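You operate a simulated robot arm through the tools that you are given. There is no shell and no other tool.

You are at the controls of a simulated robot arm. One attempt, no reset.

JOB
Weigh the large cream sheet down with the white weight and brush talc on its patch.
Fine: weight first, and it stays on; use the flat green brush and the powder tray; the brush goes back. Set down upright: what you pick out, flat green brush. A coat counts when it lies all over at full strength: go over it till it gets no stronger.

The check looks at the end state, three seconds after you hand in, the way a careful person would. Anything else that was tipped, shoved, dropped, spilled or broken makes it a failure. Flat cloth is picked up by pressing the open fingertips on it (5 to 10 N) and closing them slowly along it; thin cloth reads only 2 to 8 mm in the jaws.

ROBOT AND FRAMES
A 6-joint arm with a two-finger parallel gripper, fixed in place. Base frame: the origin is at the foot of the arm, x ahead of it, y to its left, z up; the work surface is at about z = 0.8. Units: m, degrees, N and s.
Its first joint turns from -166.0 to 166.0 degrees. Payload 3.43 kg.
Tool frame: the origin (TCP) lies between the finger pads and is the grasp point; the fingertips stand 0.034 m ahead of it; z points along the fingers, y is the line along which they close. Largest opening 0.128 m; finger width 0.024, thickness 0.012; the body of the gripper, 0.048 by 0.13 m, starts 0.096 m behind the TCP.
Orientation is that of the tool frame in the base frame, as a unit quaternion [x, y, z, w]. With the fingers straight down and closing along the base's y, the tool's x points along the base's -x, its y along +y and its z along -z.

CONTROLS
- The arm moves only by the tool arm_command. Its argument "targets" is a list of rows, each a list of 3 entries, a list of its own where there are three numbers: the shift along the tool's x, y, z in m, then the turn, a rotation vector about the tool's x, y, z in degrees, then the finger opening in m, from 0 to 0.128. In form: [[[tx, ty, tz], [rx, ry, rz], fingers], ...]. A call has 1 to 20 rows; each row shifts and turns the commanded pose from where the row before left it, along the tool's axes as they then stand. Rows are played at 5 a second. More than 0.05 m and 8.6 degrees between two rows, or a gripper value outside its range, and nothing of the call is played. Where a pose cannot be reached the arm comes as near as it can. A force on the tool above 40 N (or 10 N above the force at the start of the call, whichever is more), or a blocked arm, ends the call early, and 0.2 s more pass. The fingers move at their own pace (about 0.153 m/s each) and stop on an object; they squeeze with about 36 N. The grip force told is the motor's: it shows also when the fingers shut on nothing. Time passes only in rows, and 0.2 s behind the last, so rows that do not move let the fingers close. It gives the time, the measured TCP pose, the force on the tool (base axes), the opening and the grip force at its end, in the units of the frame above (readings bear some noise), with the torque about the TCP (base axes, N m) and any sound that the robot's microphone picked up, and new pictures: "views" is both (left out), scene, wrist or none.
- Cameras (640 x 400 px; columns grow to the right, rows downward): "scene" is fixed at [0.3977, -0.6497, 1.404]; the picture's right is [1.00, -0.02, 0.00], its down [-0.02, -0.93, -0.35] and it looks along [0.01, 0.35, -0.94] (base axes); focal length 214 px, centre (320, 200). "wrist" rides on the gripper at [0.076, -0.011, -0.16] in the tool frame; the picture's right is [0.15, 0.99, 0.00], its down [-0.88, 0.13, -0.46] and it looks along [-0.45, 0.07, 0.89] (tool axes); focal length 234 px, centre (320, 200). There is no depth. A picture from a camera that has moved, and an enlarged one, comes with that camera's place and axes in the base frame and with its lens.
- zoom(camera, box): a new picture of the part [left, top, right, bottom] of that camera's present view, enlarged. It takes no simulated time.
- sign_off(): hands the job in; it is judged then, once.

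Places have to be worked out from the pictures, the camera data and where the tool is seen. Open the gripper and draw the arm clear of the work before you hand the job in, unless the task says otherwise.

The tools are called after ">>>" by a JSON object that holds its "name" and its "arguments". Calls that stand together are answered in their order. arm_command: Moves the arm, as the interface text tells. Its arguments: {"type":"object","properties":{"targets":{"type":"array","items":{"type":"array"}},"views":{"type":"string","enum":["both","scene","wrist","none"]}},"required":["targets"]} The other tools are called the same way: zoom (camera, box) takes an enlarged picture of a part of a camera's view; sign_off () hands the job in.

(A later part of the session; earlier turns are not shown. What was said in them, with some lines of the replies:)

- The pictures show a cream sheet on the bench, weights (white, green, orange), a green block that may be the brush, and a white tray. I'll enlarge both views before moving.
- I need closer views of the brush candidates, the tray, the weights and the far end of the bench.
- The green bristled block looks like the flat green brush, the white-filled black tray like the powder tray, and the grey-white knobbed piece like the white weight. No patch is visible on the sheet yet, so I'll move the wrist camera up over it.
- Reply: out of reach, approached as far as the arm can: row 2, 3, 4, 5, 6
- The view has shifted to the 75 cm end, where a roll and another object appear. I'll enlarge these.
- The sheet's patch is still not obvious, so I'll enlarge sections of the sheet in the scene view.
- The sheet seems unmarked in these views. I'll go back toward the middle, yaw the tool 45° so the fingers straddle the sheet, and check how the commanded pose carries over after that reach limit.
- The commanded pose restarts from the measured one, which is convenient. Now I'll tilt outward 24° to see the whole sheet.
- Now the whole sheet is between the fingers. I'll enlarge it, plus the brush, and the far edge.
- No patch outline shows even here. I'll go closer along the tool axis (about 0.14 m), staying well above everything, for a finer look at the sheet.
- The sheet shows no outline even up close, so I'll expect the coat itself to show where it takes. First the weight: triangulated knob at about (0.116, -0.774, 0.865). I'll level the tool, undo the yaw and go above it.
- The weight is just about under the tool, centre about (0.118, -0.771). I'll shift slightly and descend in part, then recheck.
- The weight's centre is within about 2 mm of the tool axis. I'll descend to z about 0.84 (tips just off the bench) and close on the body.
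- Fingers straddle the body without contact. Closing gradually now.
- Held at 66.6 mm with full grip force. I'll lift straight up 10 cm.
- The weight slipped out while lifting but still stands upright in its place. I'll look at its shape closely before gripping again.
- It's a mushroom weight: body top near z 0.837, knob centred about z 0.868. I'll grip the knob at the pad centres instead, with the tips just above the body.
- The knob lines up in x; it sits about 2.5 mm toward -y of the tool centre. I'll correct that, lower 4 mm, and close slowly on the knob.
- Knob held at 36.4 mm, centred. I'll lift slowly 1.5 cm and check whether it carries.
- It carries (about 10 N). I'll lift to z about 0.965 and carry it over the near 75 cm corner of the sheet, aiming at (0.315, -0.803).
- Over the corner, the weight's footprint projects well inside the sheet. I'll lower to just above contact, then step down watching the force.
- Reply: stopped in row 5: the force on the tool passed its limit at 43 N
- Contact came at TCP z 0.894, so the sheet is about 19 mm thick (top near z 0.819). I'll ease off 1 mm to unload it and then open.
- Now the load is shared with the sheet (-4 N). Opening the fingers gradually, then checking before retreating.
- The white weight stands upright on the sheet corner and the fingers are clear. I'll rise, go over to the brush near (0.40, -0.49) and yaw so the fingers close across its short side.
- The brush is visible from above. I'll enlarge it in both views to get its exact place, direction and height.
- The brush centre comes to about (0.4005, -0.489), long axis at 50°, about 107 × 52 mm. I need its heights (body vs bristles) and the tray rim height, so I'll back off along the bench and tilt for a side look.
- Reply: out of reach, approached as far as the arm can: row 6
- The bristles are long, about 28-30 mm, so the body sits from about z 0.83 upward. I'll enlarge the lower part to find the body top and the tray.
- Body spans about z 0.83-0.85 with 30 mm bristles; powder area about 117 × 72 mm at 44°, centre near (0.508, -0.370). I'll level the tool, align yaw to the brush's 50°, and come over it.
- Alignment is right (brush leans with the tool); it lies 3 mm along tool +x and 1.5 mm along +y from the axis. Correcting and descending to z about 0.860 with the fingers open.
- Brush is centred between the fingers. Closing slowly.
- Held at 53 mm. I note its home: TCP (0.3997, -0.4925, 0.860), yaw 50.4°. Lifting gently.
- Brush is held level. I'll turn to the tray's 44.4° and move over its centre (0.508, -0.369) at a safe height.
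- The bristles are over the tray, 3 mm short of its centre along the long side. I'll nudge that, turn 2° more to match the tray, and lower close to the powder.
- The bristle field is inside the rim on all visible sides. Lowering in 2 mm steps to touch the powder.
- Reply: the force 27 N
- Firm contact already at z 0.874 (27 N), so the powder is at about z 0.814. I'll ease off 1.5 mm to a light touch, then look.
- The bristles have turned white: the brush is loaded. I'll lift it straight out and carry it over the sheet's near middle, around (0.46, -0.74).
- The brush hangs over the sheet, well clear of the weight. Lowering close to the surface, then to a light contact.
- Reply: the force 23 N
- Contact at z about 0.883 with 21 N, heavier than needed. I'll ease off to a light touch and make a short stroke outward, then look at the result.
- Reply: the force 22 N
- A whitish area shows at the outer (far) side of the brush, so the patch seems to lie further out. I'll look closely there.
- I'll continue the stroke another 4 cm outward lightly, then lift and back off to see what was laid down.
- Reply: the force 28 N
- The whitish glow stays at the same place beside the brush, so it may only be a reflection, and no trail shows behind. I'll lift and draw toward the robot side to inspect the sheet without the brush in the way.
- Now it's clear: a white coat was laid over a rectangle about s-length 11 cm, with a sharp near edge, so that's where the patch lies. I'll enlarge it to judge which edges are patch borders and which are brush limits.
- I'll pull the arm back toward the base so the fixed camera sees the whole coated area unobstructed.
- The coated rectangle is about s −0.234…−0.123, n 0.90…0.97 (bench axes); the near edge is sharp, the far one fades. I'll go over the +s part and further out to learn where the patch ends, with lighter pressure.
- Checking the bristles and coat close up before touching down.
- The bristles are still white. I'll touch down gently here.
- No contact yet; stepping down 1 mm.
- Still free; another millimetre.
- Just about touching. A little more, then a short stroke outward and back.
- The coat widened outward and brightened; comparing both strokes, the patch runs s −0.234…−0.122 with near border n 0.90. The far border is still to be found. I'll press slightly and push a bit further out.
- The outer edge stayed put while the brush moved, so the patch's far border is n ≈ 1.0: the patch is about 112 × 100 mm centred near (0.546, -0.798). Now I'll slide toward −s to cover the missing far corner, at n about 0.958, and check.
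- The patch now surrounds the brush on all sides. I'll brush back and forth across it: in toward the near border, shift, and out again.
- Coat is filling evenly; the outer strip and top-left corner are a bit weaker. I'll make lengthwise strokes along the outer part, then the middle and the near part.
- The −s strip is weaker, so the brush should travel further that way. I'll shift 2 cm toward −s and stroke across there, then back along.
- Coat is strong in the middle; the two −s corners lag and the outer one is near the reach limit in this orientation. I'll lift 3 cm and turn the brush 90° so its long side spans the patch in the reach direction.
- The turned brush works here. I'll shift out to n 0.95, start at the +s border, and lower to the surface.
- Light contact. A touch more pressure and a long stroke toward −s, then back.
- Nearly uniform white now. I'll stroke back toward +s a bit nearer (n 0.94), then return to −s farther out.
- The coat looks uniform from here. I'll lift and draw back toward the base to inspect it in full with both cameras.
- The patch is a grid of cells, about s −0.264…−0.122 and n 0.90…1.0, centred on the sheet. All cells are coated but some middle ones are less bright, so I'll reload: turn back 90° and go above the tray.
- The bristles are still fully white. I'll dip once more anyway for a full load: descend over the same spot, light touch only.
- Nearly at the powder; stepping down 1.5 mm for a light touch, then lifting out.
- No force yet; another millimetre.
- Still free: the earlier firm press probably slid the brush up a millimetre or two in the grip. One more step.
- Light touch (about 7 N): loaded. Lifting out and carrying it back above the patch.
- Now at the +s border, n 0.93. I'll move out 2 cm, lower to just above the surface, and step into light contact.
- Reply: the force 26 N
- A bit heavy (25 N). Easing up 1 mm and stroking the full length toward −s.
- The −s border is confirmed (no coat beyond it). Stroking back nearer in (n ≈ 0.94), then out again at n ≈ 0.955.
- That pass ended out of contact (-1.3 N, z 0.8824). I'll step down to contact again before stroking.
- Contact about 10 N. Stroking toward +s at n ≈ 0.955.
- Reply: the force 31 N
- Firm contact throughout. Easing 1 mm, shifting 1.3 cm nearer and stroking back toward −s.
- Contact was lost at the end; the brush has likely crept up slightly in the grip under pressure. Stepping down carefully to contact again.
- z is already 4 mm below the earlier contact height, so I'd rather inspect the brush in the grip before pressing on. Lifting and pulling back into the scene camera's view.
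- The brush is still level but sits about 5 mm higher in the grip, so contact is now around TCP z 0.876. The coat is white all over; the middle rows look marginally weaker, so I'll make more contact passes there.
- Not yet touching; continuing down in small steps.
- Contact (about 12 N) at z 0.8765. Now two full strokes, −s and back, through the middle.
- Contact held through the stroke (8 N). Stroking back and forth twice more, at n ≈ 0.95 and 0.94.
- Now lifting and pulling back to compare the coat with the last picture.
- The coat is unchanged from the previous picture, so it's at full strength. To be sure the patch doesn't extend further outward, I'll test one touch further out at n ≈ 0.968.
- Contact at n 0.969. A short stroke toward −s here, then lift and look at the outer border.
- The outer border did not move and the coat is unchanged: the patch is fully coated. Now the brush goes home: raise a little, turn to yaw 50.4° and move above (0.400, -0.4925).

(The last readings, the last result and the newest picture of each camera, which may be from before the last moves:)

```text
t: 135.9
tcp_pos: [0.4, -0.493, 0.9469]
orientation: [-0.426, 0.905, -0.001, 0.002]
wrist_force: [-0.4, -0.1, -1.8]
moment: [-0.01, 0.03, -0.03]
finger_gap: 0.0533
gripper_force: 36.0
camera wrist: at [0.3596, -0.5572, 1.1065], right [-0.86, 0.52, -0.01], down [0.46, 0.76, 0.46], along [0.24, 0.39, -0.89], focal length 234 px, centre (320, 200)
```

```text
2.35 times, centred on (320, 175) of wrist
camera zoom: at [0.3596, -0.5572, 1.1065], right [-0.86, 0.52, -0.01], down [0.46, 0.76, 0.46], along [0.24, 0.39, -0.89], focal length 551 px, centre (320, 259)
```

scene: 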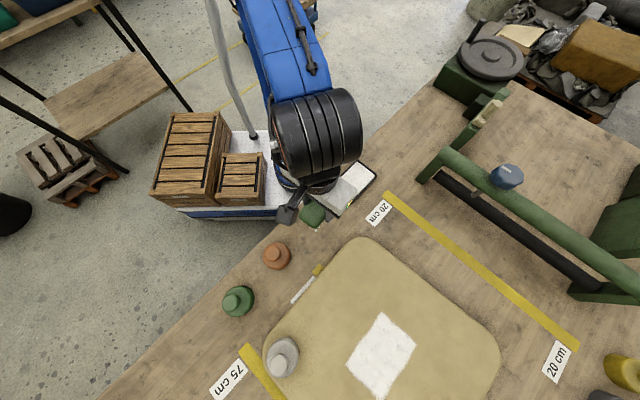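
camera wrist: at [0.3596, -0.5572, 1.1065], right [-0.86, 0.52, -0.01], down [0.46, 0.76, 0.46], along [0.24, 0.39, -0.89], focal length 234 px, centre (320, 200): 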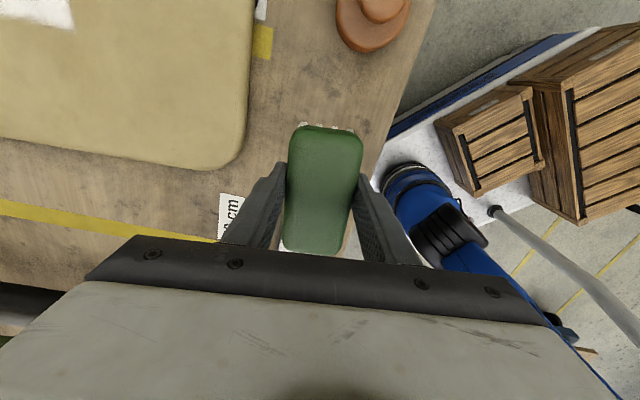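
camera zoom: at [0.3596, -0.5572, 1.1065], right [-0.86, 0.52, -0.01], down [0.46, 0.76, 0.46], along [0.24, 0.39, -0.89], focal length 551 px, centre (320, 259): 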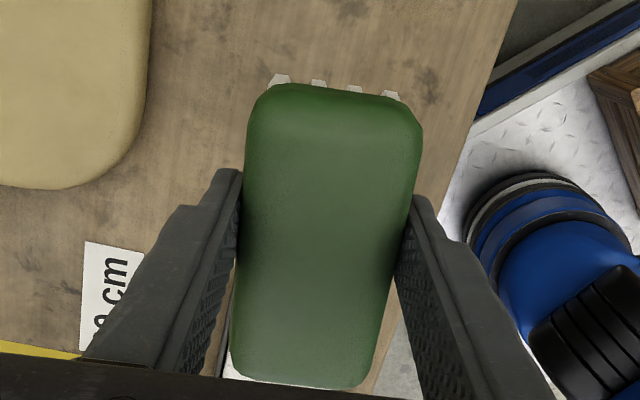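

Over its home spot, brush level. Lowering close to the bench, then stepping until contact.

>>> {"name": "arm_command", "arguments": {"targets": [[[0, 0, 0.03], [0, 0, 0], 0.03], [[0, 0, 0.03], [0, 0, 0], 0.03], [[0, 0, 0.025], [0, 0, 0], 0.03], [[0, 0, 0.004], [0, 0, 0], 0.03], [[0, 0, 0], [0, 0, 0], 0.03], [[0, 0, 0], [0, 0, 0], 0.03]], "views": "none"}}

```text
t: 137.3
tcp_pos: [0.3982, -0.4951, 0.8588]
orientation: [-0.426, 0.905, -0.002, 0.002]
wrist_force: [-0.6, 0.5, -1.7]
moment: [-0.01, 0.02, -0.01]
finger_gap: 0.0533
gripper_force: 36.1
```

>>> {"name": "arm_command", "arguments": {"targets": [[[0, 0, 0.002], [0, 0, 0], 0.03], [[0, 0, 0.0015], [0, 0, 0], 0.03], [[0, 0, 0], [0, 0, 0], 0.03], [[0, 0, 0], [0, 0, 0], 0.03]], "views": "none"}}

```text
t: 138.3
tcp_pos: [0.3987, -0.4943, 0.8558]
orientation: [-0.426, 0.905, -0.002, 0.003]
wrist_force: [-0.2, -0.7, -1.3]
moment: [0.0, -0.02, 0.01]
finger_gap: 0.0534
gripper_force: 35.9
```

>>> {"name": "arm_command", "arguments": {"targets": [[[0, 0, 0.001], [0, 0, 0], 0.03], [[0, 0, 0], [0, 0, 0], 0.03], [[0, 0, 0.001], [0, 0, 0], 0.03], [[0, 0, 0], [0, 0, 0], 0.03], [[0, 0, 0], [0, 0, 0], 0.03]], "views": "wrist"}}

>>> {"name": "zoom", "arguments": {"camera": "scene", "box": [280, 180, 360, 250]}}

```text
t: 139.6
tcp_pos: [0.3997, -0.495, 0.8525]
orientation: [-0.425, 0.905, -0.002, 0.003]
wrist_force: [0.7, 0.7, -1.2]
moment: [0.0, 0.01, -0.01]
finger_gap: 0.0535
gripper_force: 36.4
camera wrist: at [0.3589, -0.5598, 1.013], right [-0.86, 0.52, -0.01], down [0.46, 0.76, 0.46], along [0.24, 0.39, -0.89], focal length 234 px, centre (320, 200)
```

wrist: 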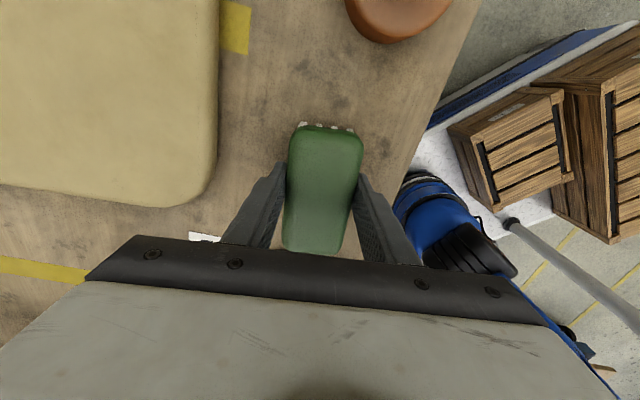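

```text
5.71 times, centred on (320, 215) of scene
camera zoom: at [0.3977, -0.6497, 1.404], right [1.0, -0.02, 0.0], down [-0.02, -0.93, -0.35], along [0.01, 0.35, -0.94], focal length 1226 px, centre (320, 114)
```

zoom: 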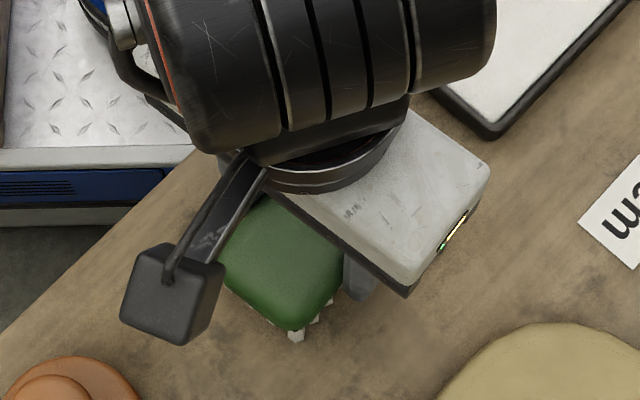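

Nearly down and 2 mm off home; I correct that and keep stepping to contact.

>>> {"name": "arm_command", "arguments": {"targets": [[[-0.0019, 0.0016, 0], [0, 0, 0], 0.03], [[0, 0, 0.001], [0, 0, 0], 0.03], [[0, 0, 0], [0, 0, 0], 0.03], [[0, 0, 0], [0, 0, 0], 0.03]], "views": "none"}}

```text
t: 140.6
tcp_pos: [0.3997, -0.4915, 0.8509]
orientation: [-0.426, 0.905, -0.001, 0.003]
wrist_force: [0.1, -0.4, 0.0]
moment: [0.01, 0.02, -0.01]
finger_gap: 0.0531
gripper_force: 36.2
```

Force is coming up to zero: just touching. A final half-millimetre to seat it.

>>> {"name": "arm_command", "arguments": {"targets": [[[0, 0, 0.0005], [0, 0, 0], 0.03], [[0, 0, 0], [0, 0, 0], 0.03]], "views": "none"}}

```text
t: 141.2
tcp_pos: [0.4002, -0.4931, 0.8515]
orientation: [-0.425, 0.905, -0.002, 0.001]
wrist_force: [0.3, 0.3, -0.4]
moment: [0.01, 0.0, -0.03]
finger_gap: 0.0533
gripper_force: 35.9
```

>>> {"name": "arm_command", "arguments": {"targets": [[[0, 0, 0.0005], [0, 0, 0], 0.03], [[0, 0, 0], [0, 0, 0], 0.03]], "views": "none"}}

```text
t: 141.8
tcp_pos: [0.3994, -0.4923, 0.8511]
orientation: [-0.426, 0.905, -0.002, 0.001]
wrist_force: [0.3, 1.4, -0.9]
moment: [-0.03, 0.0, 0.0]
finger_gap: 0.0533
gripper_force: 35.9
```

Still ambiguous; one more small step.

>>> {"name": "arm_command", "arguments": {"targets": [[[0, 0, 0.001], [0, 0, 0], 0.03], [[0, 0, 0], [0, 0, 0], 0.03]], "views": "none"}}

```text
t: 142.3
tcp_pos: [0.4, -0.4935, 0.8511]
orientation: [-0.426, 0.905, -0.002, 0.001]
wrist_force: [-1.2, -2.6, 9.2]
moment: [0.48, -0.12, 0.02]
finger_gap: 0.0533
gripper_force: 36.1
```

Firm contact with the bench (9 N). Easing 0.5 mm, then opening slowly.

>>> {"name": "arm_command", "arguments": {"targets": [[[0, 0, -0.0006], [0, 0, 0], 0.03], [[0, 0, 0], [0, 0, 0], 0.045], [[0, 0, 0], [0, 0, 0], 0.052], [[0, 0, 0], [0, 0, 0], 0.058], [[0, 0, 0], [0, 0, 0], 0.066], [[0, 0, 0], [0, 0, 0], 0.078], [[0, 0, 0], [0, 0, 0], 0.088], [[0, 0, 0], [0, 0, 0], 0.088]], "views": "wrist"}}

>>> {"name": "zoom", "arguments": {"camera": "wrist", "box": [240, 90, 400, 260]}}

```text
t: 144.2
tcp_pos: [0.3993, -0.4917, 0.8494]
orientation: [-0.426, 0.905, -0.003, 0.001]
wrist_force: [-0.2, 0.4, -0.8]
moment: [-0.05, 0.0, 0.0]
finger_gap: 0.0879
gripper_force: 0.1
camera wrist: at [0.3592, -0.5573, 1.0099], right [-0.86, 0.52, -0.01], down [0.46, 0.76, 0.46], along [0.24, 0.39, -0.89], focal length 234 px, centre (320, 200)
```

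wrist: 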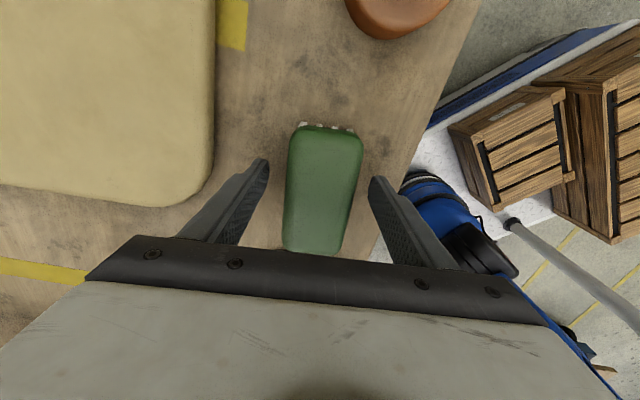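

```text
2.35 times, centred on (320, 175) of wrist
camera zoom: at [0.3592, -0.5573, 1.0099], right [-0.86, 0.52, -0.01], down [0.46, 0.76, 0.46], along [0.24, 0.39, -0.89], focal length 551 px, centre (320, 259)
```

zoom: 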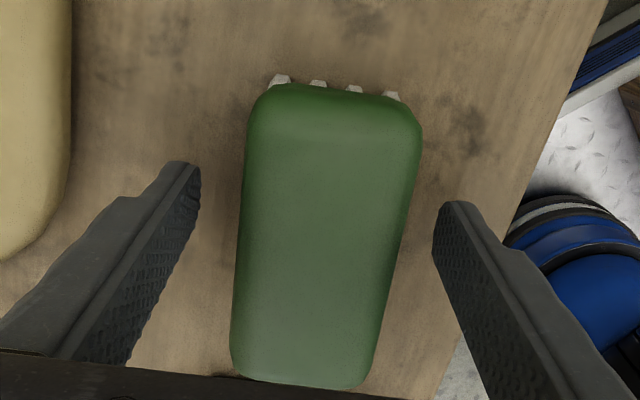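

The brush stands free on its bristles, fingers clear. Rising straight up and then drawing the arm back toward the base, away from the work.

>>> {"name": "arm_command", "arguments": {"targets": [[[0, 0, -0.02], [0, 0, 0], 0.088], [[0, 0, -0.04], [0, 0, 0], 0.09], [[0, 0, -0.045], [0, 0, 0], 0.09], [[0, 0, -0.045], [0, 0, 0], 0.09], [[0, 0, -0.045], [0, 0, 0], 0.09], [[0.02, 0.04, 0], [0, 0, 0], 0.09], [[0.02, 0.04, 0], [0, 0, 0], 0.09], [[0.02, 0.04, 0], [0, 0, 0], 0.09], [[0.0, 0.045, 0], [0, 0, 0], 0.09], [[0, 0, 0], [0, 0, 0], 0.09]]}}

>>> {"name": "zoom", "arguments": {"camera": "scene", "box": [290, 150, 400, 250]}}

>>> {"name": "zoom", "arguments": {"camera": "scene", "box": [250, 230, 510, 400]}}

>>> {"name": "zoom", "arguments": {"camera": "scene", "box": [330, 300, 430, 400]}}

```text
t: 146.3
tcp_pos: [0.2314, -0.4325, 1.0432]
orientation: [-0.425, 0.905, -0.002, 0.002]
wrist_force: [0.0, -0.7, 0.8]
moment: [-0.04, 0.01, 0.0]
finger_gap: 0.0901
gripper_force: 0.0
camera wrist: at [0.1907, -0.4975, 1.2029], right [-0.86, 0.52, -0.01], down [0.46, 0.76, 0.46], along [0.24, 0.39, -0.89], focal length 234 px, centre (320, 200)
```

scene: 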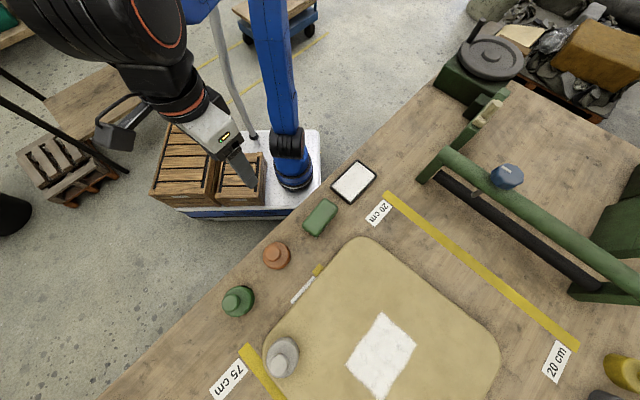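
wrist: 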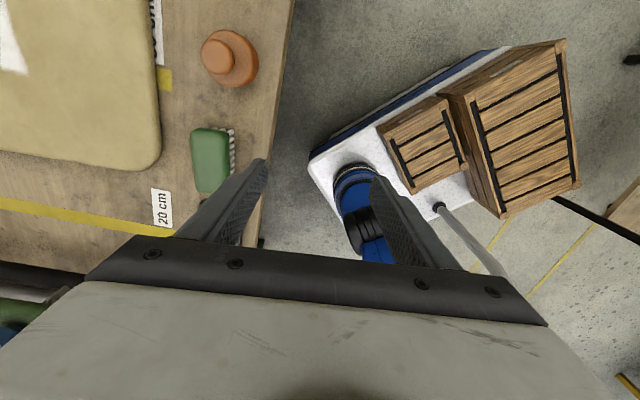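

```text
4.00 times, centred on (345, 200) of scene
camera zoom: at [0.3977, -0.6497, 1.404], right [1.0, -0.02, 0.0], down [-0.02, -0.93, -0.35], along [0.01, 0.35, -0.94], focal length 858 px, centre (220, 200)
```

zoom: 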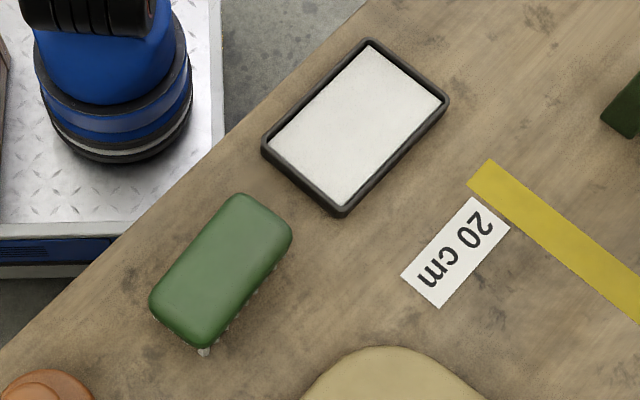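

```text
2.35 times, centred on (380, 315) of scene
camera zoom: at [0.3977, -0.6497, 1.404], right [1.0, -0.02, 0.0], down [-0.02, -0.93, -0.35], along [0.01, 0.35, -0.94], focal length 505 px, centre (179, -71)
```

zoom: 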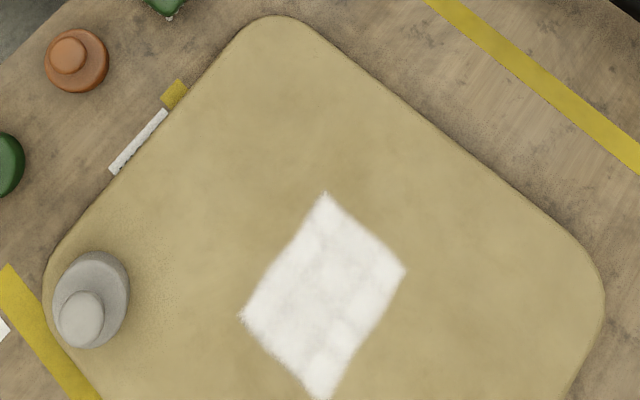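

```text
4.00 times, centred on (380, 350) of scene
camera zoom: at [0.3977, -0.6497, 1.404], right [1.0, -0.02, 0.0], down [-0.02, -0.93, -0.35], along [0.01, 0.35, -0.94], focal length 858 px, centre (80, -400)
```

zoom: 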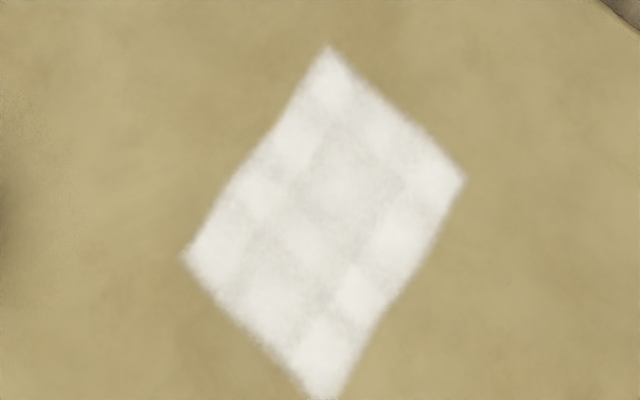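

The brush stands upright at its home, and the tray and other weights look unmoved. The white weight is upright on the sheet, and the coat covers the whole patch and didn't change over the last passes. The gripper is open and clear, so I'm handing in.

>>> {"name": "sign_off", "arguments": {}}

```text
The job is handed in.
```

I weighed the large cream sheet down with the white weight, brushed talc over its patch, put the brush back, and handed the job in. The result of the check hasn't come back.

- **Weight:** it went on first and stands upright on the near corner of the sheet, at the 75 cm end. My first grip slipped as I lifted it. It stayed upright where it was, and I then picked it up by the knob.
- **Patch:** it had no visible outline, so I found its edges by where the talc took. It is about 14 by 10 cm, in the middle of the sheet. It is white all over and did not get stronger over the last few passes. A faint mottling remains in the middle, which I took to be the sheet's own texture.
- **Brush:** the flat green brush is back on its bristles within a few millimetres of where it started. The bristles are still white with talc.
- **Everything else:** the tray, the other weights and the sheet look unmoved in the last pictures, and I saw no spilled talc. The gripper is open and the arm is drawn back over the base.
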